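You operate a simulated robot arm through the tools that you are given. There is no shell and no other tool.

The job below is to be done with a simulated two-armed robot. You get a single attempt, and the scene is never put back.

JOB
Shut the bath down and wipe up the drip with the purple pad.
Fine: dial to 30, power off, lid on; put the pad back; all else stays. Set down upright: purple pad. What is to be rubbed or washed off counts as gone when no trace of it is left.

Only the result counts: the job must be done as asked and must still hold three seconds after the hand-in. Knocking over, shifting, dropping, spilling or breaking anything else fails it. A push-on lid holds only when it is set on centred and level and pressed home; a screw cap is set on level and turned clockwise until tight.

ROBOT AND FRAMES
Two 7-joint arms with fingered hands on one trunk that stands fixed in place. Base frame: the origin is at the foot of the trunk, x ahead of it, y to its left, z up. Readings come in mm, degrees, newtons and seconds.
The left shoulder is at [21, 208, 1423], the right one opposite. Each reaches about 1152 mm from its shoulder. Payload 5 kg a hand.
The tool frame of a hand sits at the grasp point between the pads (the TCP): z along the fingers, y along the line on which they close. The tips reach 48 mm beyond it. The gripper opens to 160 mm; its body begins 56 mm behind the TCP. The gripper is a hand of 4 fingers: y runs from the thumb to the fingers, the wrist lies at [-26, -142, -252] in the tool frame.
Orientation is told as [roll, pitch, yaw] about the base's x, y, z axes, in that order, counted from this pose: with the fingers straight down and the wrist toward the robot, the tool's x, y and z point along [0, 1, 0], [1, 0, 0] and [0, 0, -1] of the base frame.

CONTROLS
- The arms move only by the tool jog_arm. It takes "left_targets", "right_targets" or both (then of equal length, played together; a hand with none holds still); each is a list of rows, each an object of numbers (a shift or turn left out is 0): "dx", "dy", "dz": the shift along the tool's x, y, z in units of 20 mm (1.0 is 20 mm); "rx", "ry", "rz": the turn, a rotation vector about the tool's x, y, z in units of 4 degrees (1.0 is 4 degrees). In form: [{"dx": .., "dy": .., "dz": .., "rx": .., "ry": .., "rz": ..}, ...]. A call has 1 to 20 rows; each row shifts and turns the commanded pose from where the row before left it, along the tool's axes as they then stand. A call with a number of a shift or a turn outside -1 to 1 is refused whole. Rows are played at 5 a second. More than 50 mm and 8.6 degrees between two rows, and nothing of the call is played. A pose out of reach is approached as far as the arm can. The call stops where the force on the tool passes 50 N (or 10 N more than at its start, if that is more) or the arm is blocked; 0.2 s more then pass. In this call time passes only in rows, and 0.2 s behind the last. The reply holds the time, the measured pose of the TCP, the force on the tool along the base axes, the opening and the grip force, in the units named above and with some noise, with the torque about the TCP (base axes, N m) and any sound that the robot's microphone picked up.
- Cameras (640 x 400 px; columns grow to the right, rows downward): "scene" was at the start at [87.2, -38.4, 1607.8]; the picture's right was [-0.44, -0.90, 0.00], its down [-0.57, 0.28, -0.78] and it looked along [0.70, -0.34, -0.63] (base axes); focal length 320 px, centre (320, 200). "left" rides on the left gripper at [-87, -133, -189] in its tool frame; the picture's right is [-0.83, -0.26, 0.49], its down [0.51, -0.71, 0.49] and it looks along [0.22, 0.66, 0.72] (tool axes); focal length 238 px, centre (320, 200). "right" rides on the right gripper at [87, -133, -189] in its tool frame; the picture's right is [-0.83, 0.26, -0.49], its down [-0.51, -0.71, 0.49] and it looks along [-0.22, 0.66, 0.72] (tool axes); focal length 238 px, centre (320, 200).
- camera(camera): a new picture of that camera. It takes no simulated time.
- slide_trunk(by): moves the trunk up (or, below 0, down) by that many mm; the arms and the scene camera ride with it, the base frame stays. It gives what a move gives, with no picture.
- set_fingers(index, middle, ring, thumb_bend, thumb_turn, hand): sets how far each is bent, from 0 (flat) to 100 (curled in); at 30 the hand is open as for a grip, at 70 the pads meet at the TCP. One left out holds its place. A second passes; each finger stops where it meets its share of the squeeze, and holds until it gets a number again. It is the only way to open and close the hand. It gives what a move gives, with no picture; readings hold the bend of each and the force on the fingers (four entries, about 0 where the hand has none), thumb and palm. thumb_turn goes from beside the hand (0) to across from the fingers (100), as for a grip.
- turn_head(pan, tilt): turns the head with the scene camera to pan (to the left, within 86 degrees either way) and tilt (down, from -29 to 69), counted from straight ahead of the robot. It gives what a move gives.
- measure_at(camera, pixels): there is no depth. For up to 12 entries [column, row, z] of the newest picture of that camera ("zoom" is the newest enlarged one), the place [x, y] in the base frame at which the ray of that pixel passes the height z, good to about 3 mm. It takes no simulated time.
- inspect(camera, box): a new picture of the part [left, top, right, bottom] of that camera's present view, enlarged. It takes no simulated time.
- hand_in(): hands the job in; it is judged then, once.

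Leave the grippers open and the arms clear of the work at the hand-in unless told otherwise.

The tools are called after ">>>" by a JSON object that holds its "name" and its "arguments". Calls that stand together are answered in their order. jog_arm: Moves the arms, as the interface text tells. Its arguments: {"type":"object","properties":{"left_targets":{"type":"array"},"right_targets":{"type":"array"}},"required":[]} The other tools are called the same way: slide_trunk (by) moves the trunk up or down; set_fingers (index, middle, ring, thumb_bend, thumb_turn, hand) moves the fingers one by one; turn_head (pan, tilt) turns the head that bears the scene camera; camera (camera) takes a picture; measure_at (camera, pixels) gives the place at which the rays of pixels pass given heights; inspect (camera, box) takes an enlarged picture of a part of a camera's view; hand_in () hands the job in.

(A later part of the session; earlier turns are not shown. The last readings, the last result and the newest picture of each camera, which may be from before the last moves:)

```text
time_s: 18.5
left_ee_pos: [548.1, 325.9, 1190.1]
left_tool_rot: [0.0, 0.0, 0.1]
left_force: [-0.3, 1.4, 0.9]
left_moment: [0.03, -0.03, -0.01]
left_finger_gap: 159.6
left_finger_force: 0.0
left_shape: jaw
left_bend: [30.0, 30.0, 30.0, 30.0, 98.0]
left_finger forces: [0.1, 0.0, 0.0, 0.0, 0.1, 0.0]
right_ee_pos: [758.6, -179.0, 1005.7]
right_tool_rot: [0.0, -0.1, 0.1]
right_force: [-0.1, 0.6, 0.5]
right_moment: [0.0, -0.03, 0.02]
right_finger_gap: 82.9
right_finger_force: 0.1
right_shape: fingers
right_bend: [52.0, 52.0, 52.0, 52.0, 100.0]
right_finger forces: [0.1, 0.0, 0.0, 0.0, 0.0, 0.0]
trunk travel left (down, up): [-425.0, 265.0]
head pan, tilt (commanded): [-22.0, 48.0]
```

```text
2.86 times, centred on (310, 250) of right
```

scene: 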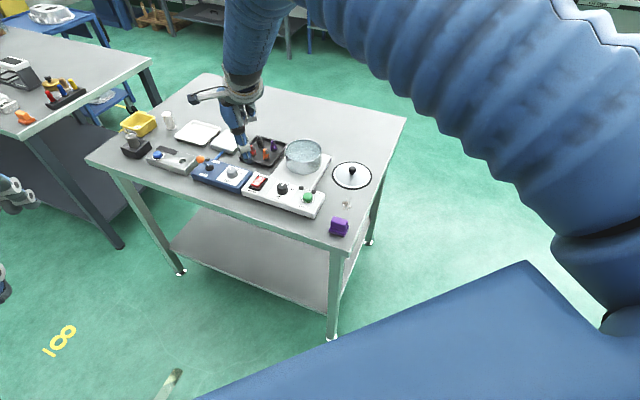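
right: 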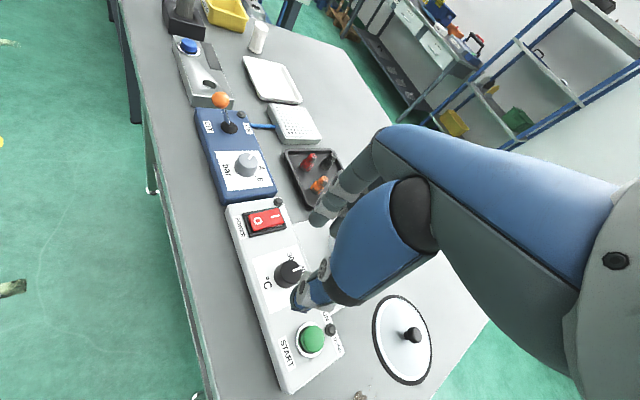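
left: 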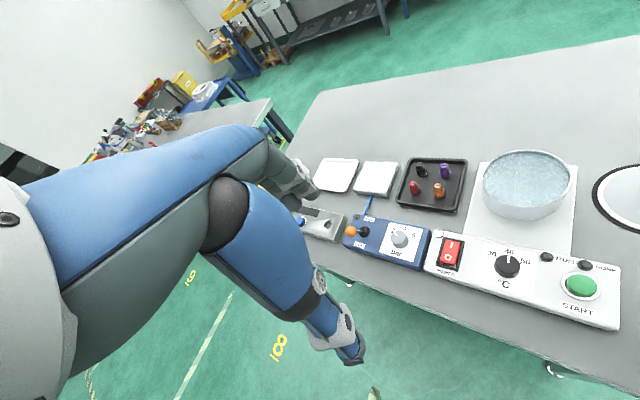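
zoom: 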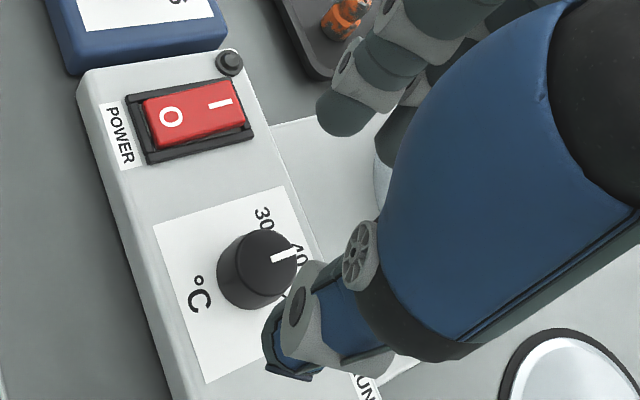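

>>> {"name": "inspect", "arguments": {"camera": "scene", "box": [260, 140, 310, 200]}}

>>> {"name": "measure_at", "arguments": {"camera": "zoom", "pixels": [[325, 298, 955], [325, 298, 950], [325, 298, 960], [235, 164, 955], [235, 164, 945], [365, 121, 955], [365, 121, 965], [302, 301, 900], [303, 365, 877]]}}

```text
6.67 times, centred on (285, 170) of scene
```

zoom: 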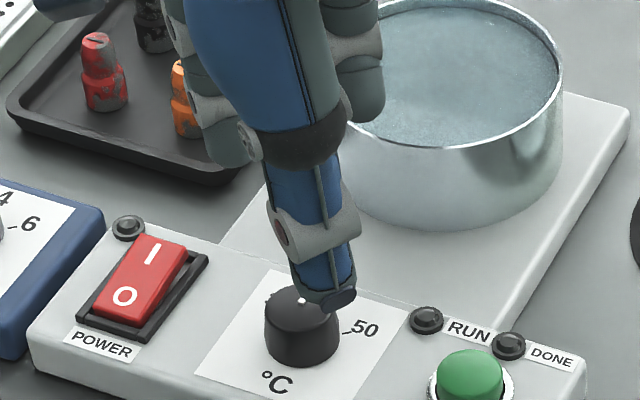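

```text
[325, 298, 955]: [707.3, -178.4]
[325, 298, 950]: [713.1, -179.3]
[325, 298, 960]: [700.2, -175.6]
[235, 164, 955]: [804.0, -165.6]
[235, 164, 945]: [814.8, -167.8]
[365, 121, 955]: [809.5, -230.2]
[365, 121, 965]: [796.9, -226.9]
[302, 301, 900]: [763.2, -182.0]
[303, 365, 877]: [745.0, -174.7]
```

Thumb tip is at tool (0,-49,+53), index x≈+13, ring x≈-50; so it's an index+middle/thumb tripod. Curl the ring away and descend 70 mm around the dial.

>>> {"name": "set_fingers", "arguments": {"hand": "right", "ring": 100}}

>>> {"name": "jog_arm", "arguments": {"right_targets": [{"dz": 0.9}, {"dz": 0.9}, {"dz": 0.9}, {"dz": 0.75}]}}

>>> {"name": "inspect", "arguments": {"camera": "scene", "box": [250, 150, 320, 210]}}

>>> {"name": "inspect", "arguments": {"camera": "right", "box": [250, 180, 370, 320]}}

```text
time_s: 19.5
left_ee_pos: [547.0, 325.2, 1188.4]
left_tool_rot: [0.0, 0.0, 0.1]
left_force: [-0.3, 0.8, 0.3]
left_moment: [0.01, 0.01, -0.01]
left_finger_gap: 159.8
left_finger_force: 0.0
left_shape: jaw
left_bend: [30.0, 30.0, 30.0, 30.0, 98.0]
left_finger forces: [0.0, 0.0, 0.0, 0.0, 0.1, 0.1]
right_ee_pos: [759.3, -178.2, 1003.5]
right_tool_rot: [0.0, -0.1, 0.0]
right_force: [1.0, -0.3, 0.6]
right_moment: [-0.01, 0.01, -0.02]
right_finger_gap: 83.0
right_finger_force: 0.0
right_shape: fingers
right_bend: [52.0, 52.0, 100.0, 52.0, 100.0]
right_finger forces: [0.0, 0.0, 0.0, 0.0, 0.0, 0.0]
trunk travel left (down, up): [-425.0, 265.0]
head pan, tilt (commanded): [-22.0, 48.0]
```

```text
time_s: 20.5
left_ee_pos: [549.2, 325.3, 1189.9]
left_tool_rot: [-0.1, -0.1, -0.1]
left_force: [-0.8, -0.3, -0.5]
left_moment: [0.02, 0.06, 0.0]
left_finger_gap: 159.7
left_finger_force: 0.0
left_shape: jaw
left_bend: [30.0, 30.0, 30.0, 30.0, 98.0]
left_finger forces: [0.1, 0.1, 0.0, 0.0, 0.0, 0.0]
right_ee_pos: [760.1, -178.6, 934.1]
right_tool_rot: [0.1, 0.0, 0.0]
right_force: [0.5, 0.6, 0.2]
right_moment: [0.01, -0.03, 0.02]
right_finger_gap: 83.1
right_finger_force: 0.0
right_shape: fingers
right_bend: [52.0, 52.0, 100.0, 52.0, 100.0]
right_finger forces: [0.1, 0.0, 0.1, 0.0, 0.1, 0.1]
trunk travel left (down, up): [-425.0, 265.0]
head pan, tilt (commanded): [-22.0, 48.0]
```

```text
6.67 times, centred on (285, 180) of scene
```

zoom: 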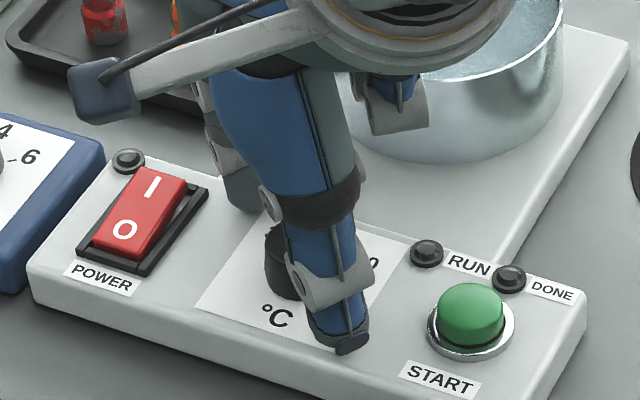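

```text
2.86 times, centred on (310, 250) of right
```

zoom: 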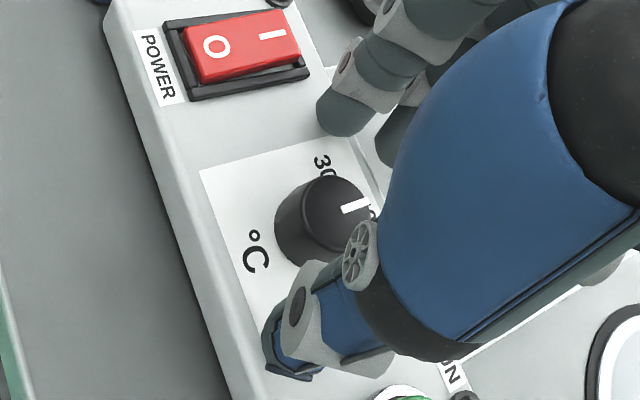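

The tripod straddles the dial; thumb seems ~4-5 mm to the -y side, so shift +3.5 mm in y, then close gradually.

>>> {"name": "jog_arm", "arguments": {"right_targets": [{"dx": 0.17}]}}

>>> {"name": "set_fingers", "arguments": {"hand": "right", "index": 61, "middle": 61, "thumb_bend": 61}}

>>> {"name": "inspect", "arguments": {"camera": "scene", "box": [250, 150, 320, 210]}}

>>> {"name": "inspect", "arguments": {"camera": "right", "box": [250, 180, 370, 320]}}

```text
time_s: 20.9
left_ee_pos: [548.0, 325.4, 1188.5]
left_tool_rot: [0.0, 0.0, 0.1]
left_force: [-0.5, 1.4, 0.2]
left_moment: [-0.03, 0.01, 0.03]
left_finger_gap: 159.7
left_finger_force: 0.1
left_shape: jaw
left_bend: [30.0, 30.0, 30.0, 30.0, 98.0]
left_finger forces: [0.1, 0.0, 0.1, 0.0, 0.1, 0.1]
right_ee_pos: [759.9, -175.8, 934.9]
right_tool_rot: [0.0, 0.0, 0.0]
right_force: [0.3, -0.3, -0.2]
right_moment: [-0.02, -0.01, 0.0]
right_finger_gap: 83.3
right_finger_force: 0.1
right_shape: fingers
right_bend: [52.0, 52.0, 100.0, 52.0, 100.0]
right_finger forces: [0.0, 0.0, 0.0, 0.0, 0.1, 0.1]
trunk travel left (down, up): [-425.0, 265.0]
head pan, tilt (commanded): [-22.0, 48.0]
```

```text
time_s: 21.9
left_ee_pos: [546.7, 326.1, 1188.8]
left_tool_rot: [0.0, 0.0, 0.1]
left_force: [-0.4, 0.0, -0.3]
left_moment: [0.0, -0.02, 0.0]
left_finger_gap: 159.6
left_finger_force: 0.2
left_shape: jaw
left_bend: [30.0, 30.0, 30.0, 30.0, 98.0]
left_finger forces: [0.0, 0.0, 0.0, 0.0, 0.0, 0.1]
right_ee_pos: [759.1, -175.4, 934.7]
right_tool_rot: [0.0, -0.1, 0.1]
right_force: [0.2, 0.1, 0.3]
right_moment: [0.0, 0.03, -0.02]
right_finger_gap: 48.1
right_finger_force: 0.6
right_shape: fingers
right_bend: [61.0, 61.0, 100.0, 61.0, 100.0]
right_finger forces: [0.0, 0.1, 0.1, 0.1, 0.5, 0.1]
trunk travel left (down, up): [-425.0, 265.0]
head pan, tilt (commanded): [-22.0, 48.0]
```

```text
6.67 times, centred on (285, 180) of scene
```

zoom: 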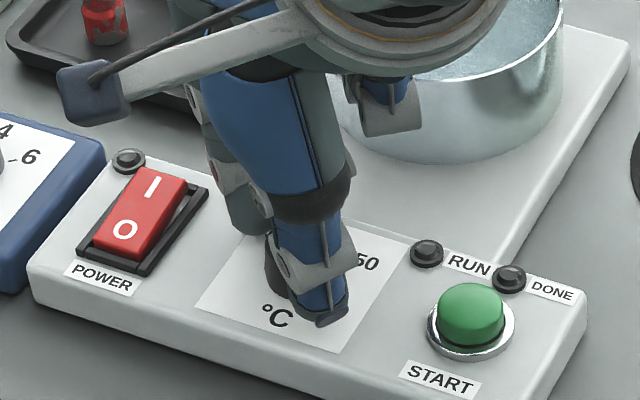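

```text
2.86 times, centred on (310, 250) of right
```

zoom: 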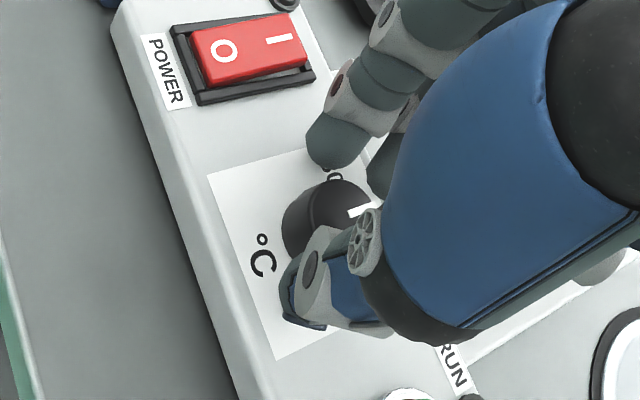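

Thumb just touches (0.5 N); fingers not yet. Close index and middle further in small steps.

>>> {"name": "set_fingers", "arguments": {"hand": "right", "index": 65, "middle": 65}}

>>> {"name": "inspect", "arguments": {"camera": "right", "box": [250, 180, 370, 320]}}

```text
time_s: 22.9
left_ee_pos: [547.5, 325.8, 1188.6]
left_tool_rot: [0.1, -0.1, 0.0]
left_force: [0.5, 0.5, 0.6]
left_moment: [-0.01, 0.04, 0.01]
left_finger_gap: 159.7
left_finger_force: 0.1
left_shape: jaw
left_bend: [30.0, 30.0, 30.0, 30.0, 98.0]
left_finger forces: [0.0, 0.0, 0.1, 0.0, 0.0, 0.0]
right_ee_pos: [759.4, -174.9, 935.9]
right_tool_rot: [0.0, -0.1, -0.1]
right_force: [-0.8, -0.4, -0.7]
right_moment: [0.01, 0.01, -0.01]
right_finger_gap: 40.3
right_finger_force: 0.2
right_shape: fingers
right_bend: [65.0, 65.0, 100.0, 61.0, 100.0]
right_finger forces: [0.0, 0.1, 0.0, 0.0, 0.6, 0.0]
trunk travel left (down, up): [-425.0, 265.0]
head pan, tilt (commanded): [-22.0, 48.0]
```

```text
2.86 times, centred on (310, 250) of right
```

zoom: 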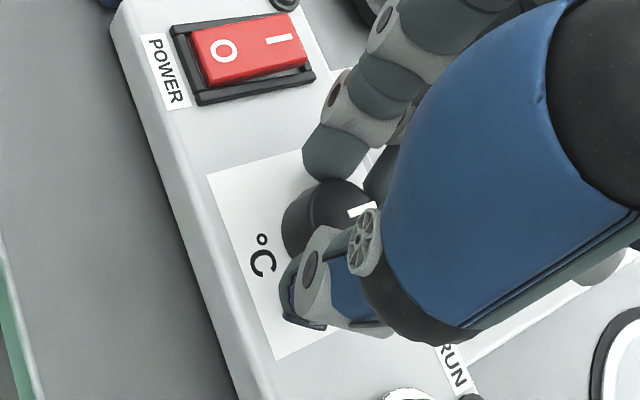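

>>> {"name": "set_fingers", "arguments": {"hand": "right", "index": 69, "middle": 69}}

>>> {"name": "inspect", "arguments": {"camera": "right", "box": [250, 180, 370, 320]}}

```text
time_s: 23.9
left_ee_pos: [548.2, 325.3, 1189.4]
left_tool_rot: [0.0, 0.0, 0.0]
left_force: [0.8, 0.7, -0.2]
left_moment: [0.02, 0.04, 0.03]
left_finger_gap: 159.8
left_finger_force: 0.0
left_shape: jaw
left_bend: [30.0, 30.0, 30.0, 30.0, 98.0]
left_finger forces: [0.1, 0.0, 0.0, 0.0, 0.0, 0.0]
right_ee_pos: [761.8, -176.5, 935.4]
right_tool_rot: [-0.1, 0.0, -0.1]
right_force: [5.4, -0.1, -0.9]
right_moment: [0.03, -0.15, 0.03]
right_finger_gap: 37.7
right_finger_force: 3.0
right_shape: fingers
right_bend: [66.0, 68.0, 100.0, 60.0, 100.0]
right_finger forces: [3.7, 1.2, 0.0, 0.1, 0.9, 0.0]
trunk travel left (down, up): [-425.0, 265.0]
head pan, tilt (commanded): [-22.0, 48.0]
```

```text
2.86 times, centred on (310, 250) of right
```

zoom: 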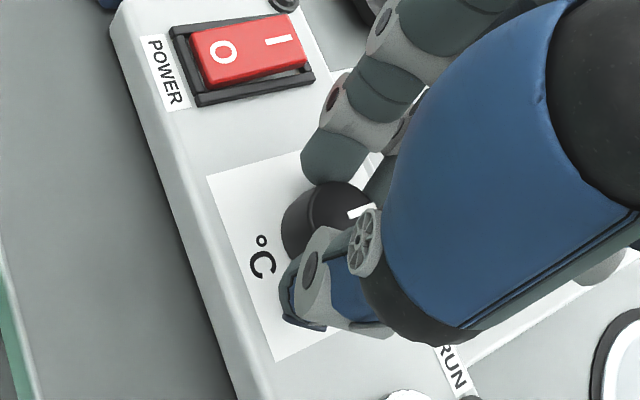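

Index and middle now touch. Add thumb and finger squeeze for a firm grip.

>>> {"name": "set_fingers", "arguments": {"hand": "right", "index": 72, "middle": 73, "thumb_bend": 68}}

>>> {"name": "inspect", "arguments": {"camera": "right", "box": [250, 180, 370, 320]}}

>>> {"name": "inspect", "arguments": {"camera": "scene", "box": [250, 150, 320, 210]}}

```text
time_s: 24.9
left_ee_pos: [548.5, 325.2, 1189.9]
left_tool_rot: [0.0, 0.1, 0.1]
left_force: [0.4, 0.1, -0.8]
left_moment: [0.0, 0.0, -0.02]
left_finger_gap: 159.6
left_finger_force: 0.1
left_shape: jaw
left_bend: [30.0, 30.0, 30.0, 30.0, 98.0]
left_finger forces: [0.0, 0.0, 0.0, 0.0, 0.1, 0.0]
right_ee_pos: [760.8, -176.4, 932.5]
right_tool_rot: [0.1, 0.0, 0.0]
right_force: [5.5, -1.4, -5.7]
right_moment: [-0.04, -0.13, 0.03]
right_finger_gap: 35.5
right_finger_force: 14.4
right_shape: fingers
right_bend: [65.0, 71.0, 100.0, 63.0, 100.0]
right_finger forces: [8.8, 8.6, 0.1, 0.0, 11.4, 0.1]
trunk travel left (down, up): [-425.0, 265.0]
head pan, tilt (commanded): [-22.0, 48.0]
```

```text
2.86 times, centred on (310, 250) of right
```

zoom: 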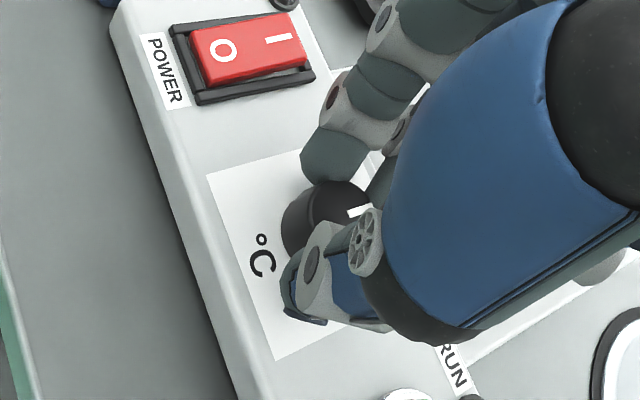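

```text
6.67 times, centred on (285, 180) of scene
```

zoom: 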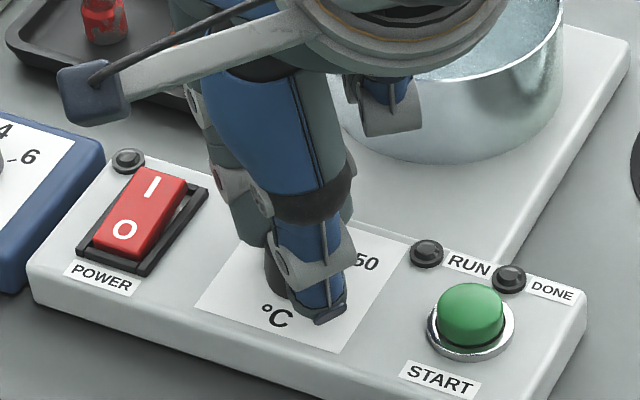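

Firm grip (≈9-11 N each). Rotate CCW: rz = -1 ×3 (12°) first and check.

>>> {"name": "jog_arm", "arguments": {"right_targets": [{"rz": -1}, {"rz": -1}, {"rz": -1}]}}

>>> {"name": "inspect", "arguments": {"camera": "right", "box": [250, 180, 370, 320]}}

>>> {"name": "inspect", "arguments": {"camera": "scene", "box": [250, 150, 320, 210]}}

```text
time_s: 25.7
left_ee_pos: [548.6, 325.1, 1188.9]
left_tool_rot: [0.0, 0.0, 0.1]
left_force: [0.4, -0.6, 0.3]
left_moment: [0.06, 0.01, -0.02]
left_finger_gap: 159.6
left_finger_force: 0.0
left_shape: jaw
left_bend: [30.0, 30.0, 30.0, 30.0, 98.0]
left_finger forces: [0.0, 0.0, 0.0, 0.1, 0.0, 0.0]
right_ee_pos: [761.5, -175.2, 935.4]
right_tool_rot: [0.1, 0.1, 12.1]
right_force: [7.5, 1.1, -8.2]
right_moment: [0.09, -0.11, -0.01]
right_finger_gap: 35.2
right_finger_force: 14.0
right_shape: fingers
right_bend: [65.0, 71.0, 100.0, 63.0, 100.0]
right_finger forces: [9.0, 8.8, 0.0, 0.0, 10.5, 0.0]
trunk travel left (down, up): [-425.0, 265.0]
head pan, tilt (commanded): [-22.0, 48.0]
```

```text
2.86 times, centred on (310, 250) of right
```

zoom: 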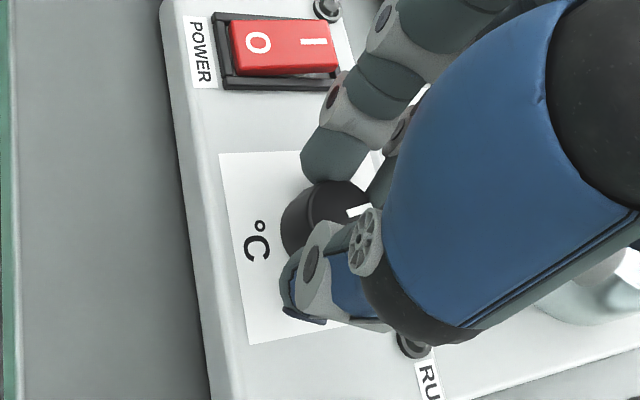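

```text
6.67 times, centred on (285, 180) of scene
```

zoom: 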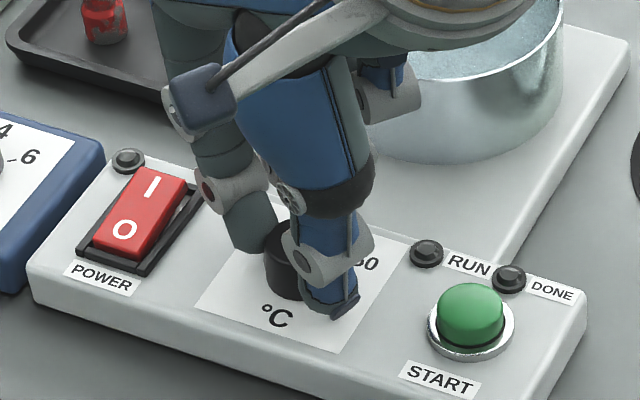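

Dial turns with the hand. Continue 7 rows (28°) to yaw ≈40, then check.

>>> {"name": "jog_arm", "arguments": {"right_targets": [{"rz": -1}, {"rz": -1}, {"rz": -1}, {"rz": -1}, {"rz": -1}, {"rz": -1}, {"rz": -1}]}}

>>> {"name": "inspect", "arguments": {"camera": "right", "box": [250, 180, 370, 320]}}

>>> {"name": "inspect", "arguments": {"camera": "scene", "box": [260, 160, 310, 200]}}

```text
time_s: 27.3
left_ee_pos: [548.0, 326.3, 1189.0]
left_tool_rot: [0.0, -0.1, 0.1]
left_force: [0.1, -0.3, 0.4]
left_moment: [0.03, -0.03, 0.02]
left_finger_gap: 159.8
left_finger_force: 0.0
left_shape: jaw
left_bend: [30.0, 30.0, 30.0, 30.0, 98.0]
left_finger forces: [0.0, 0.0, 0.0, 0.1, 0.1, 0.0]
right_ee_pos: [760.0, -173.9, 933.9]
right_tool_rot: [0.1, 0.0, 40.3]
right_force: [2.7, 8.5, -4.2]
right_moment: [0.35, -0.01, -0.06]
right_finger_gap: 35.8
right_finger_force: 15.1
right_shape: fingers
right_bend: [65.0, 72.0, 100.0, 63.0, 100.0]
right_finger forces: [11.5, 7.7, 0.1, 0.0, 10.3, 0.0]
trunk travel left (down, up): [-425.0, 265.0]
head pan, tilt (commanded): [-22.0, 48.0]
```

```text
2.86 times, centred on (310, 250) of right
```

zoom: 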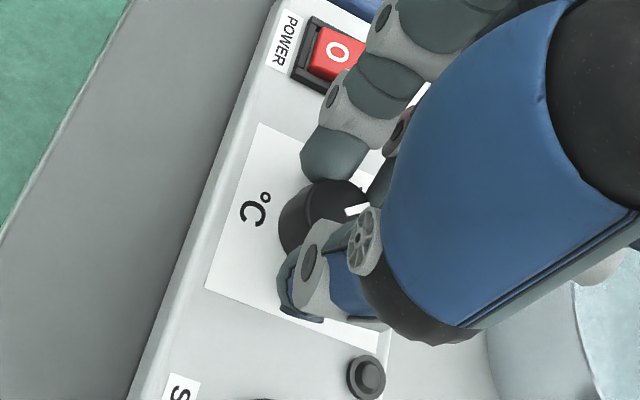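

```text
10.00 times, centred on (285, 180) of scene
```

zoom: 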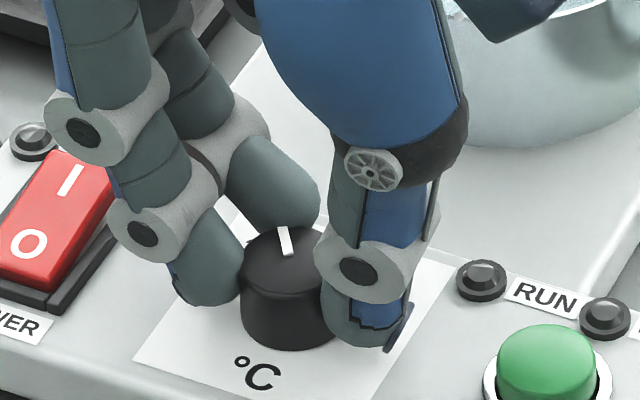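

Pointer is visible in the scene zoom, from (290,254) to (280,229). Measure its direction.

>>> {"name": "measure_at", "arguments": {"camera": "zoom", "pixels": [[290, 254, 900], [281, 228, 900], [247, 262, 900], [333, 262, 900], [290, 294, 900]]}}

```text
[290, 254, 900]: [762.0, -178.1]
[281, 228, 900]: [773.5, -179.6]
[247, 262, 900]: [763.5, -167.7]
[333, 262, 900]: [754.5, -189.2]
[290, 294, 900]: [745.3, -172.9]
```

Rotate the remaining ~4.9° (total ≈45°).

>>> {"name": "jog_arm", "arguments": {"right_targets": [{"rz": -0.6}, {"rz": -0.6}]}}

>>> {"name": "inspect", "arguments": {"camera": "scene", "box": [260, 160, 310, 200]}}

```text
time_s: 27.9
left_ee_pos: [547.4, 326.9, 1189.1]
left_tool_rot: [0.0, 0.0, 0.1]
left_force: [1.0, 1.0, 0.4]
left_moment: [-0.03, 0.0, -0.02]
left_finger_gap: 159.7
left_finger_force: 0.0
left_shape: jaw
left_bend: [30.0, 30.0, 30.0, 30.0, 98.0]
left_finger forces: [0.0, 0.0, 0.0, 0.1, 0.1, 0.1]
right_ee_pos: [760.4, -174.8, 934.1]
right_tool_rot: [0.1, 0.1, 44.8]
right_force: [0.7, 8.7, -2.9]
right_moment: [0.31, 0.05, -0.02]
right_finger_gap: 35.2
right_finger_force: 15.6
right_shape: fingers
right_bend: [64.0, 72.0, 100.0, 63.0, 100.0]
right_finger forces: [11.9, 7.8, 0.1, 0.0, 10.4, 0.0]
trunk travel left (down, up): [-425.0, 265.0]
head pan, tilt (commanded): [-22.0, 48.0]
```

```text
10.00 times, centred on (285, 180) of scene
```

zoom: 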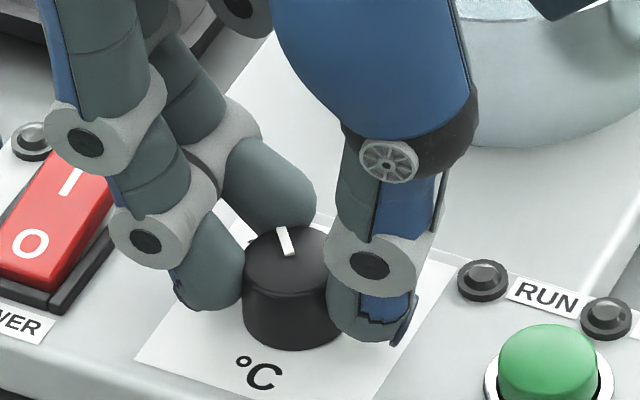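

Open the tripod gently and inspect.

>>> {"name": "set_fingers", "arguments": {"hand": "right", "index": 52, "middle": 52, "thumb_bend": 52}}

>>> {"name": "inspect", "arguments": {"camera": "scene", "box": [260, 160, 310, 200]}}

>>> {"name": "inspect", "arguments": {"camera": "right", "box": [270, 190, 350, 270]}}

```text
time_s: 28.9
left_ee_pos: [547.8, 326.1, 1188.7]
left_tool_rot: [0.0, 0.0, 0.1]
left_force: [-0.8, -0.1, 0.7]
left_moment: [-0.05, 0.02, -0.01]
left_finger_gap: 159.8
left_finger_force: 0.0
left_shape: jaw
left_bend: [30.0, 30.0, 30.0, 30.0, 98.0]
left_finger forces: [0.0, 0.0, 0.1, 0.0, 0.0, 0.0]
right_ee_pos: [760.1, -175.6, 933.9]
right_tool_rot: [0.0, 0.0, 44.8]
right_force: [0.2, 0.1, -0.2]
right_moment: [0.0, 0.02, 0.0]
right_finger_gap: 82.5
right_finger_force: 0.1
right_shape: fingers
right_bend: [52.0, 52.0, 100.0, 52.0, 100.0]
right_finger forces: [0.0, 0.0, 0.0, 0.0, 0.0, 0.1]
trunk travel left (down, up): [-425.0, 265.0]
head pan, tilt (commanded): [-22.0, 48.0]
```

```text
10.00 times, centred on (285, 180) of scene
```

zoom: 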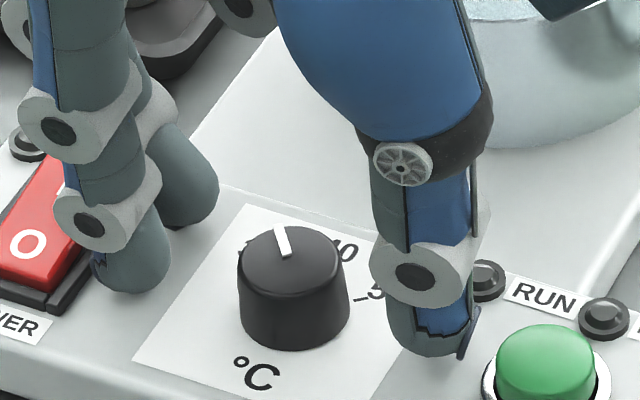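

```text
5.00 times, centred on (310, 230) of right
```

zoom: 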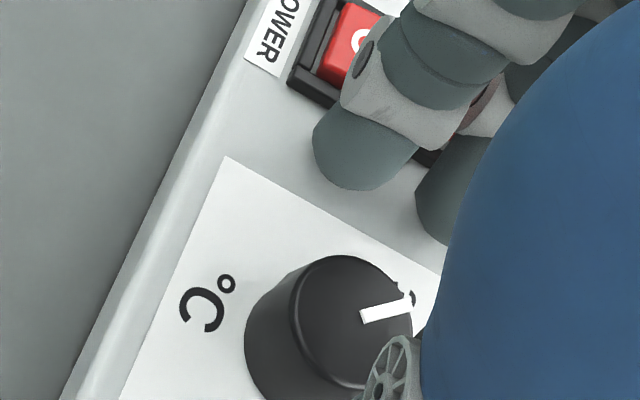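

Lift straight up 100 mm and look at the dial.

>>> {"name": "jog_arm", "arguments": {"right_targets": [{"dz": -1}, {"dz": -1}, {"dz": -1}, {"dz": -1}, {"dz": -1}, {"dz": -1}]}}

>>> {"name": "inspect", "arguments": {"camera": "scene", "box": [260, 160, 310, 200]}}

>>> {"name": "camera", "arguments": {"camera": "right"}}

```text
time_s: 30.3
left_ee_pos: [546.7, 327.1, 1190.0]
left_tool_rot: [0.0, 0.0, 0.1]
left_force: [-1.1, 0.4, 0.6]
left_moment: [-0.03, -0.05, -0.02]
left_finger_gap: 159.5
left_finger_force: 0.0
left_shape: jaw
left_bend: [30.0, 30.0, 30.0, 30.0, 98.0]
left_finger forces: [0.0, 0.0, 0.0, 0.0, 0.0, 0.1]
right_ee_pos: [760.6, -177.6, 1057.1]
right_tool_rot: [-0.1, 0.1, 44.9]
right_force: [-0.6, 0.5, -0.8]
right_moment: [-0.01, -0.07, -0.03]
right_finger_gap: 82.6
right_finger_force: 0.0
right_shape: fingers
right_bend: [52.0, 52.0, 100.0, 52.0, 100.0]
right_finger forces: [0.0, 0.0, 0.1, 0.0, 0.0, 0.1]
trunk travel left (down, up): [-425.0, 265.0]
head pan, tilt (commanded): [-22.0, 48.0]
```

```text
10.00 times, centred on (285, 180) of scene
```

zoom: 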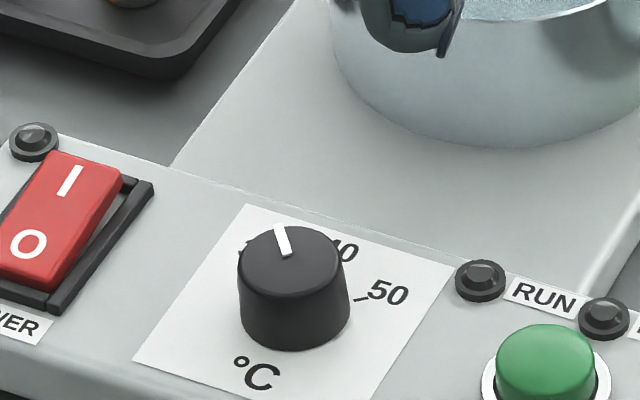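

```text
taken
```

right: 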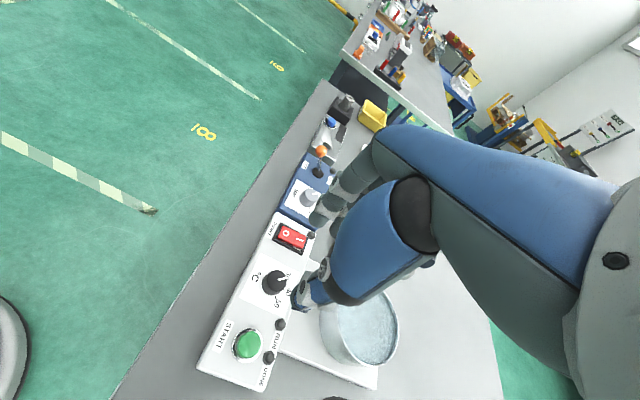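

>>> {"name": "inspect", "arguments": {"camera": "right", "box": [245, 260, 315, 310]}}

>>> {"name": "measure_at", "arguments": {"camera": "scene", "pixels": [[282.2, 185.4, 900], [281.0, 182.8, 900]]}}

```text
8.00 times, centred on (280, 285) of right
```

zoom: 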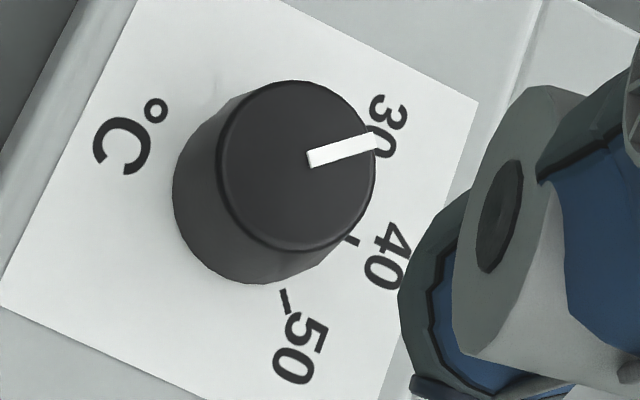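

```text
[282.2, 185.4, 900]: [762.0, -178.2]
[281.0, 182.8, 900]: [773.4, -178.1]
```

>>> {"name": "measure_at", "arguments": {"camera": "zoom", "pixels": [[310, 159, 900], [375, 141, 900], [346, 236, 877], [357, 243, 877], [282, 292, 877], [292, 312, 877], [478, 100, 877], [135, 0, 877], [0, 308, 877], [298, 166, 900], [218, 165, 900], [375, 165, 900]]}}

```text
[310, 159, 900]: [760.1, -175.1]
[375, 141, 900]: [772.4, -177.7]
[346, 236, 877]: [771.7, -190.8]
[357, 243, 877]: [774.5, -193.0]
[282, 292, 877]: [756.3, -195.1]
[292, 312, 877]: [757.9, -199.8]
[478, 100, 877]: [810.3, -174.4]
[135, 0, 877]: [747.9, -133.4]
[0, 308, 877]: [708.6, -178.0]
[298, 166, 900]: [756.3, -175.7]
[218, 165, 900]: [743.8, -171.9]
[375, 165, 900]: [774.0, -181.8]
```

The pointer looks near 30. I'll zoom more for a precise angle.

>>> {"name": "inspect", "arguments": {"camera": "right", "box": [263, 268, 303, 298]}}

>>> {"name": "measure_at", "arguments": {"camera": "zoom", "pixels": [[320, 200, 900], [420, 200, 900], [320, 300, 900], [220, 200, 900], [320, 100, 900], [320, 200, 877], [420, 200, 877], [320, 300, 877]]}}

>>> {"name": "inspect", "arguments": {"camera": "scene", "box": [267, 172, 299, 196]}}

>>> {"name": "measure_at", "arguments": {"camera": "zoom", "pixels": [[320, 200, 900], [420, 200, 900], [320, 300, 900], [220, 200, 900], [320, 100, 900], [320, 200, 877], [420, 200, 877], [320, 300, 877]]}}

```text
13.33 times, centred on (283, 283) of right
```

zoom: 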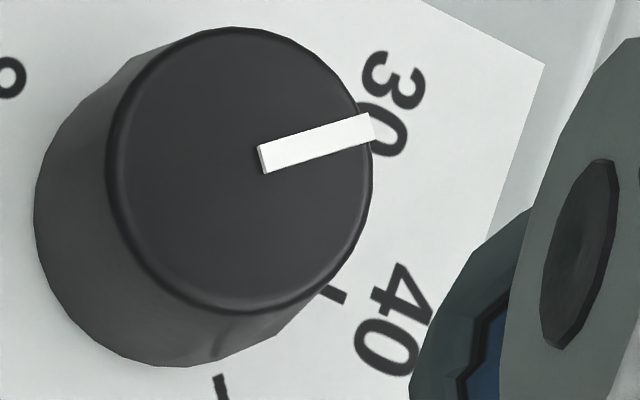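

```text
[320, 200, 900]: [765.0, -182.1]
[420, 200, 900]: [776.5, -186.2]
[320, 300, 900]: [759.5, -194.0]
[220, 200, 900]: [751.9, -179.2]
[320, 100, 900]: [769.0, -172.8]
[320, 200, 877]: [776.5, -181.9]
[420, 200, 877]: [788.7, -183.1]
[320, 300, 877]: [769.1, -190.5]
```

```text
16.00 times, centred on (283, 184) of scene
```

zoom: 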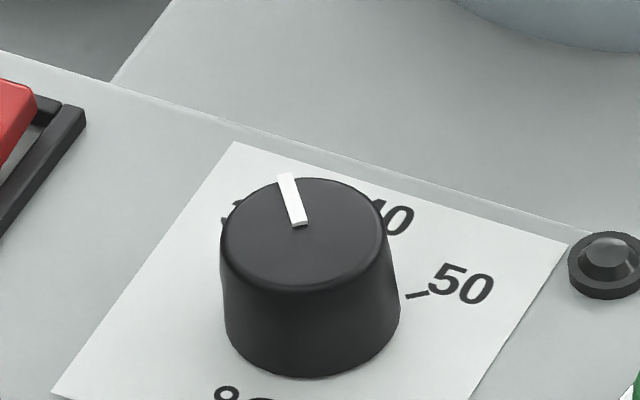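

```text
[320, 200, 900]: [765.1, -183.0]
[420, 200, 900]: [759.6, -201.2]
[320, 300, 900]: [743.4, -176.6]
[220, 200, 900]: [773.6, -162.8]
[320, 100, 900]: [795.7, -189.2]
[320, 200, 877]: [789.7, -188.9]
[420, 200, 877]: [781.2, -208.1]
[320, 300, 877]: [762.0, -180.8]
```

Angle needs a more careful look. Move the right hand off toward the lid (-y 222 mm, same height) and bring the left hand back to its first pose so its camera sees the dial.

>>> {"name": "jog_arm", "arguments": {"right_targets": [{"dx": -0.71, "dy": -0.71}, {"dx": -0.71, "dy": -0.71}, {"dx": -0.71, "dy": -0.71}, {"dx": -0.71, "dy": -0.71}, {"dx": -0.71, "dy": -0.71}, {"dx": -0.71, "dy": -0.71}, {"dx": -0.71, "dy": -0.71}, {"dx": -0.71, "dy": -0.71}, {"dx": -0.71, "dy": -0.71}, {"dx": -0.71, "dy": -0.71}, {"dx": -0.71, "dy": -0.71}, {"dz": 0}, {"dz": 0}, {"dz": 0}, {"dz": 0}], "left_targets": [{"dz": 0}, {"dz": 0}, {"dz": 0}, {"dx": -1, "dy": 0.8}, {"dx": -1, "dy": 0.8}, {"dx": -1, "dy": 0.8}, {"dx": -1, "dy": 0.8}, {"dx": -1, "dy": 0.8}, {"dx": -1, "dy": 0.8}, {"dx": -1, "dy": 0.8}, {"dx": -1, "dy": 0.8}, {"dx": -1, "dy": 0.8}, {"dx": -1, "dy": 0.8}, {"dx": -1, "dy": 0.8}, {"dx": -1, "dy": 0.8}]}}

>>> {"name": "camera", "arguments": {"camera": "left"}}

>>> {"name": "camera", "arguments": {"camera": "scene"}}

```text
time_s: 33.5
left_ee_pos: [740.6, 85.0, 1189.2]
left_tool_rot: [0.0, 0.0, 0.0]
left_force: [0.5, -0.5, -0.1]
left_moment: [0.06, 0.07, 0.01]
left_finger_gap: 159.6
left_finger_force: 0.1
left_shape: jaw
left_bend: [30.0, 30.0, 30.0, 30.0, 98.0]
left_finger forces: [0.0, 0.0, 0.0, 0.0, 0.0, 0.0]
right_ee_pos: [758.8, -397.9, 1053.9]
right_tool_rot: [0.2, -0.1, 44.8]
right_force: [0.7, 0.0, -0.6]
right_moment: [0.07, 0.05, 0.01]
right_finger_gap: 82.5
right_finger_force: 0.1
right_shape: fingers
right_bend: [52.0, 52.0, 100.0, 52.0, 100.0]
right_finger forces: [0.0, 0.0, 0.1, 0.0, 0.1, 0.0]
trunk travel left (down, up): [-425.0, 265.0]
head pan, tilt (commanded): [-22.0, 48.0]
```

```text
taken
```

left: 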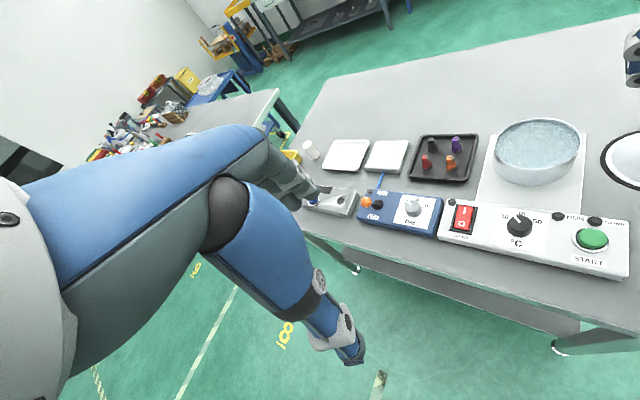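

```text
taken
```

scene: 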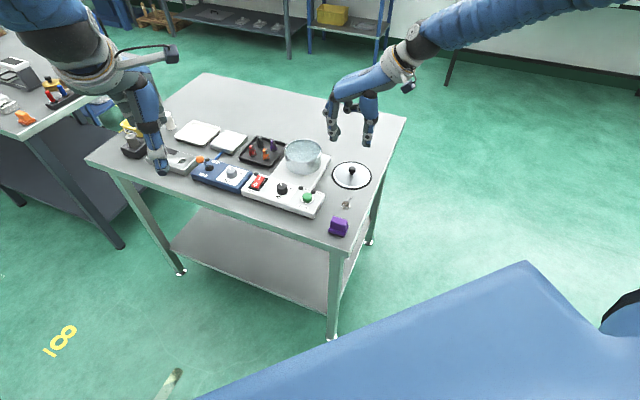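

Move the left hand so its camera is straight above the dial (TCP to ≈(891,-91,1190)).

>>> {"name": "jog_arm", "arguments": {"left_targets": [{"dx": -0.978, "dy": 0.833}, {"dx": -0.978, "dy": 0.833}, {"dx": -0.978, "dy": 0.833}, {"dx": -0.978, "dy": 0.833}, {"dx": -0.978, "dy": 0.833}, {"dx": -0.978, "dy": 0.833}, {"dx": -0.978, "dy": 0.833}, {"dx": -0.978, "dy": 0.833}, {"dx": -0.978, "dy": 0.833}]}}

>>> {"name": "camera", "arguments": {"camera": "left"}}

```text
time_s: 35.5
left_ee_pos: [889.8, -88.1, 1188.8]
left_tool_rot: [0.1, 0.2, 0.1]
left_force: [0.3, 0.5, -0.3]
left_moment: [0.0, 0.08, -0.01]
left_finger_gap: 159.8
left_finger_force: 0.0
left_shape: jaw
left_bend: [30.0, 30.0, 30.0, 30.0, 97.0]
left_finger forces: [0.0, 0.1, 0.1, 0.0, 0.0, 0.0]
right_ee_pos: [758.6, -397.1, 1053.0]
right_tool_rot: [0.1, 0.0, 45.0]
right_force: [0.0, -0.8, -0.8]
right_moment: [0.04, 0.04, 0.01]
right_finger_gap: 82.4
right_finger_force: 0.2
right_shape: fingers
right_bend: [52.0, 52.0, 100.0, 52.0, 100.0]
right_finger forces: [0.1, 0.0, 0.1, 0.1, 0.1, 0.0]
trunk travel left (down, up): [-425.0, 265.0]
head pan, tilt (commanded): [-22.0, 48.0]
```

```text
taken
```

left: 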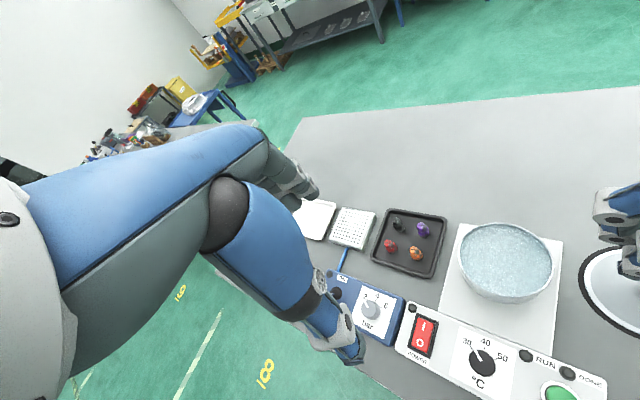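

>>> {"name": "inspect", "arguments": {"camera": "left", "box": [455, 335, 511, 385]}}

>>> {"name": "measure_at", "arguments": {"camera": "zoom", "pixels": [[320, 200, 877], [520, 200, 877], [120, 200, 877], [320, 50, 877], [320, 350, 877], [320, 200, 900], [520, 200, 900], [120, 200, 900], [320, 50, 900], [320, 350, 900]]}}

```text
8.00 times, centred on (483, 360) of left
```

zoom: 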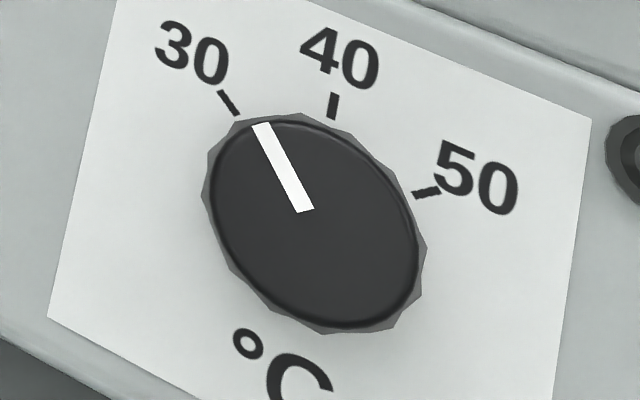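

```text
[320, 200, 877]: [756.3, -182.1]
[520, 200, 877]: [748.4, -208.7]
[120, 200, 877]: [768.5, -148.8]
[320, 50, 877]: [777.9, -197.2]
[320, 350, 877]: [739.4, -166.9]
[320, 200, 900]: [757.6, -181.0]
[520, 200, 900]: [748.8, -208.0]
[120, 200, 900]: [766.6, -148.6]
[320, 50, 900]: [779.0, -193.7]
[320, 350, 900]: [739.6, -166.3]
```

Overhead view shows all ticks: by geometry pointer ≈ -5°, 30 tick ≈ +5…7° (ticks ±50°), so ~10-11° more CCW is needed (some slip occurred). Raise the left hand 120 mm for clearance, rotate right hand to yaw ≈29 and bring it back above the dial.

>>> {"name": "jog_arm", "arguments": {"left_targets": [{"dz": -1}, {"dz": -1}, {"dz": -1}, {"dz": -1}, {"dz": -1}, {"dz": -1}, {"dz": 0}, {"dz": 0}, {"dz": 0}, {"dz": 0}, {"dz": 0}, {"dz": 0}, {"dz": 0}, {"dz": 0}], "right_targets": [{"rz": 1}, {"rz": 1}, {"rz": 1}, {"rz": 1}, {"dx": 0.979, "dy": 0.522}, {"dx": 0.979, "dy": 0.522}, {"dx": 0.979, "dy": 0.522}, {"dx": 0.979, "dy": 0.522}, {"dx": 0.979, "dy": 0.522}, {"dx": 0.979, "dy": 0.522}, {"dx": 0.979, "dy": 0.522}, {"dx": 0.979, "dy": 0.522}, {"dx": 0.979, "dy": 0.522}, {"dx": 0.979, "dy": 0.522}]}}

>>> {"name": "inspect", "arguments": {"camera": "scene", "box": [240, 130, 330, 210]}}

```text
time_s: 38.5
left_ee_pos: [891.4, -88.0, 1308.8]
left_tool_rot: [-0.1, 0.1, 0.1]
left_force: [0.6, 0.2, 0.1]
left_moment: [-0.12, 0.0, -0.03]
left_finger_gap: 159.9
left_finger_force: 0.0
left_shape: jaw
left_bend: [30.0, 30.0, 30.0, 30.0, 97.0]
left_finger forces: [0.0, 0.1, 0.0, 0.0, 0.1, 0.1]
right_ee_pos: [755.5, -173.8, 1055.7]
right_tool_rot: [0.0, 0.0, 28.8]
right_force: [0.8, 0.2, -0.2]
right_moment: [-0.01, -0.02, -0.01]
right_finger_gap: 82.4
right_finger_force: 0.0
right_shape: fingers
right_bend: [52.0, 52.0, 100.0, 52.0, 100.0]
right_finger forces: [0.0, 0.1, 0.0, 0.0, 0.0, 0.0]
trunk travel left (down, up): [-425.0, 265.0]
head pan, tilt (commanded): [-22.0, 48.0]
```

```text
5.00 times, centred on (285, 170) of scene
```

zoom: 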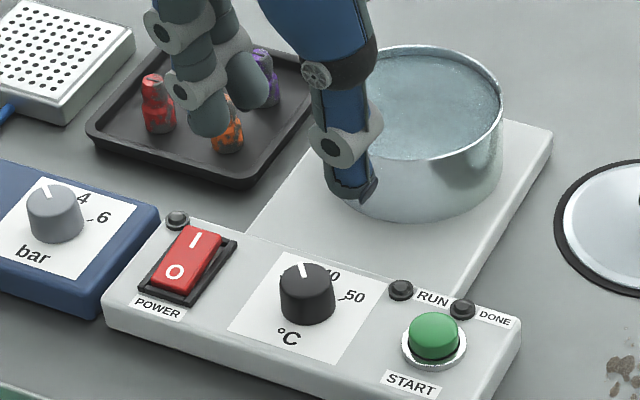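

Descend 121 mm around the dial again.

>>> {"name": "jog_arm", "arguments": {"right_targets": [{"dz": 1}, {"dz": 1}, {"dz": 1}, {"dz": 1}, {"dz": 1}, {"dz": 0.6}, {"dz": 0.5}]}}

>>> {"name": "inspect", "arguments": {"camera": "scene", "box": [250, 150, 320, 210]}}

>>> {"name": "inspect", "arguments": {"camera": "right", "box": [250, 180, 370, 320]}}

```text
time_s: 40.1
left_ee_pos: [892.2, -88.8, 1310.7]
left_tool_rot: [0.0, 0.1, 0.1]
left_force: [-0.1, -0.1, 0.0]
left_moment: [0.02, -0.03, 0.0]
left_finger_gap: 159.8
left_finger_force: 0.1
left_shape: jaw
left_bend: [30.0, 30.0, 30.0, 30.0, 97.0]
left_finger forces: [0.1, 0.1, 0.0, 0.0, 0.0, 0.0]
right_ee_pos: [756.0, -174.3, 934.0]
right_tool_rot: [0.0, -0.1, 28.7]
right_force: [0.2, -0.3, 6.0]
right_moment: [0.08, -0.29, 0.03]
right_finger_gap: 82.7
right_finger_force: 3.1
right_shape: fingers
right_bend: [52.0, 52.0, 100.0, 52.0, 100.0]
right_finger forces: [0.1, 5.6, 0.0, 0.0, 0.1, 0.1]
trunk travel left (down, up): [-425.0, 265.0]
head pan, tilt (commanded): [-22.0, 48.0]
```

```text
6.67 times, centred on (285, 180) of scene
```

zoom: 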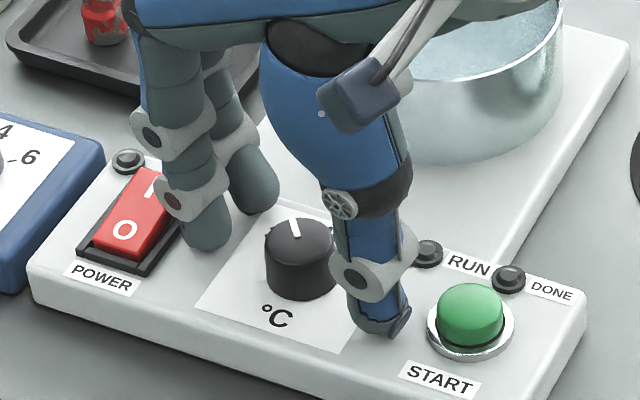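

```text
2.86 times, centred on (310, 250) of right
```

zoom: 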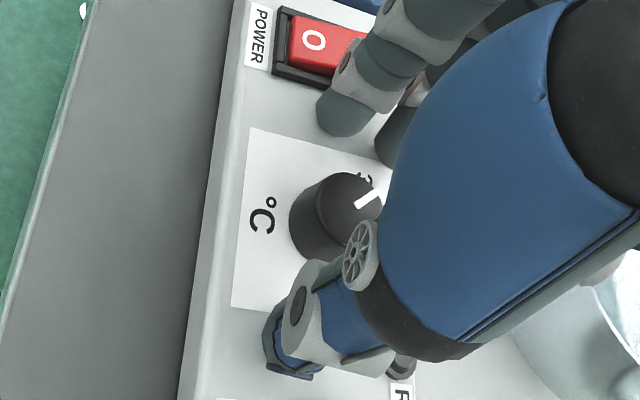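

Middle fingertip touches the panel (5.6 N). Raise 4 mm and close the tripod in small steps.

>>> {"name": "jog_arm", "arguments": {"right_targets": [{"dz": -0.2}]}}

>>> {"name": "set_fingers", "arguments": {"hand": "right", "index": 63, "middle": 63, "thumb_bend": 61}}

>>> {"name": "inspect", "arguments": {"camera": "right", "box": [250, 180, 370, 320]}}

```text
time_s: 40.5
left_ee_pos: [891.7, -88.6, 1309.6]
left_tool_rot: [0.0, 0.0, 0.1]
left_force: [-0.1, -0.2, -0.5]
left_moment: [0.01, 0.03, 0.02]
left_finger_gap: 159.8
left_finger_force: 0.0
left_shape: jaw
left_bend: [30.0, 30.0, 30.0, 30.0, 97.0]
left_finger forces: [0.1, 0.0, 0.0, 0.1, 0.0, 0.0]
right_ee_pos: [754.0, -176.2, 935.6]
right_tool_rot: [0.0, 0.0, 29.0]
right_force: [-1.2, 0.6, -0.2]
right_moment: [-0.02, 0.02, 0.01]
right_finger_gap: 82.5
right_finger_force: 0.1
right_shape: fingers
right_bend: [52.0, 52.0, 100.0, 52.0, 100.0]
right_finger forces: [0.0, 0.1, 0.1, 0.0, 0.1, 0.1]
trunk travel left (down, up): [-425.0, 265.0]
head pan, tilt (commanded): [-22.0, 48.0]
```

```text
time_s: 41.5
left_ee_pos: [890.7, -88.1, 1309.6]
left_tool_rot: [0.0, -0.1, 0.1]
left_force: [0.6, 0.8, -0.4]
left_moment: [0.01, -0.01, -0.01]
left_finger_gap: 159.7
left_finger_force: 0.1
left_shape: jaw
left_bend: [30.0, 30.0, 30.0, 30.0, 97.0]
left_finger forces: [0.0, 0.0, 0.0, 0.0, 0.0, 0.0]
right_ee_pos: [755.1, -175.8, 935.9]
right_tool_rot: [0.1, 0.0, 28.8]
right_force: [0.7, 1.0, -0.7]
right_moment: [0.02, 0.05, 0.0]
right_finger_gap: 43.8
right_finger_force: 0.1
right_shape: fingers
right_bend: [63.0, 63.0, 100.0, 61.0, 100.0]
right_finger forces: [0.0, 0.0, 0.0, 0.0, 0.1, 0.0]
trunk travel left (down, up): [-425.0, 265.0]
head pan, tilt (commanded): [-22.0, 48.0]
```

```text
2.86 times, centred on (310, 250) of right
```

zoom: 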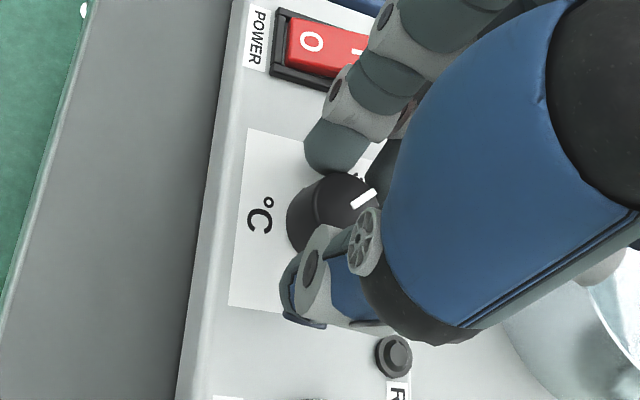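

>>> {"name": "set_fingers", "arguments": {"hand": "right", "index": 66, "middle": 67, "thumb_bend": 63}}

>>> {"name": "set_fingers", "arguments": {"hand": "right", "index": 75, "middle": 77, "thumb_bend": 72}}

>>> {"name": "inspect", "arguments": {"camera": "right", "box": [250, 180, 370, 320]}}

```text
time_s: 42.5
left_ee_pos: [891.1, -88.9, 1308.7]
left_tool_rot: [0.0, -0.1, 0.2]
left_force: [0.0, -0.3, -0.9]
left_moment: [-0.02, 0.0, 0.0]
left_finger_gap: 159.9
left_finger_force: 0.1
left_shape: jaw
left_bend: [30.0, 30.0, 30.0, 30.0, 97.0]
left_finger forces: [0.0, 0.0, 0.0, 0.0, 0.0, 0.1]
right_ee_pos: [754.8, -175.9, 936.9]
right_tool_rot: [0.0, 0.0, 28.8]
right_force: [3.6, 3.1, -0.3]
right_moment: [0.12, -0.11, 0.0]
right_finger_gap: 37.7
right_finger_force: 2.7
right_shape: fingers
right_bend: [64.0, 66.0, 100.0, 63.0, 100.0]
right_finger forces: [3.0, 2.1, 0.1, 0.1, 0.6, 0.0]
trunk travel left (down, up): [-425.0, 265.0]
head pan, tilt (commanded): [-22.0, 48.0]
```

```text
time_s: 43.5
left_ee_pos: [891.6, -88.9, 1308.6]
left_tool_rot: [0.1, 0.1, 0.1]
left_force: [-0.1, -0.8, -0.3]
left_moment: [0.03, 0.01, -0.02]
left_finger_gap: 159.8
left_finger_force: 0.0
left_shape: jaw
left_bend: [30.0, 30.0, 30.0, 30.0, 97.0]
left_finger forces: [0.0, 0.0, 0.1, 0.0, 0.0, 0.1]
right_ee_pos: [755.5, -175.1, 935.8]
right_tool_rot: [-0.1, 0.0, 28.8]
right_force: [6.7, 2.2, -3.0]
right_moment: [0.06, -0.24, -0.01]
right_finger_gap: 33.8
right_finger_force: 17.6
right_shape: fingers
right_bend: [65.0, 67.0, 100.0, 65.0, 100.0]
right_finger forces: [10.0, 10.0, 0.1, 0.0, 15.6, 0.0]
trunk travel left (down, up): [-425.0, 265.0]
head pan, tilt (commanded): [-22.0, 48.0]
```

```text
2.86 times, centred on (310, 250) of right
```

zoom: 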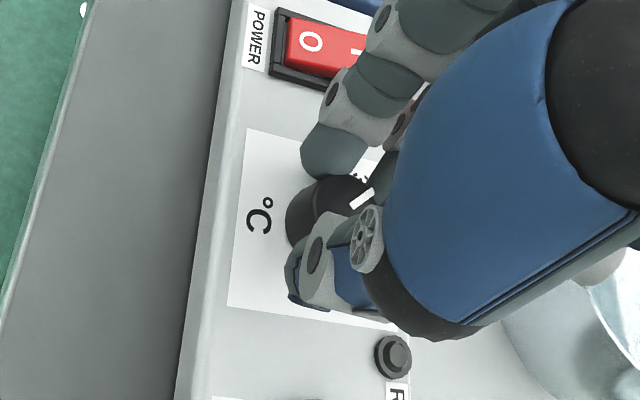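

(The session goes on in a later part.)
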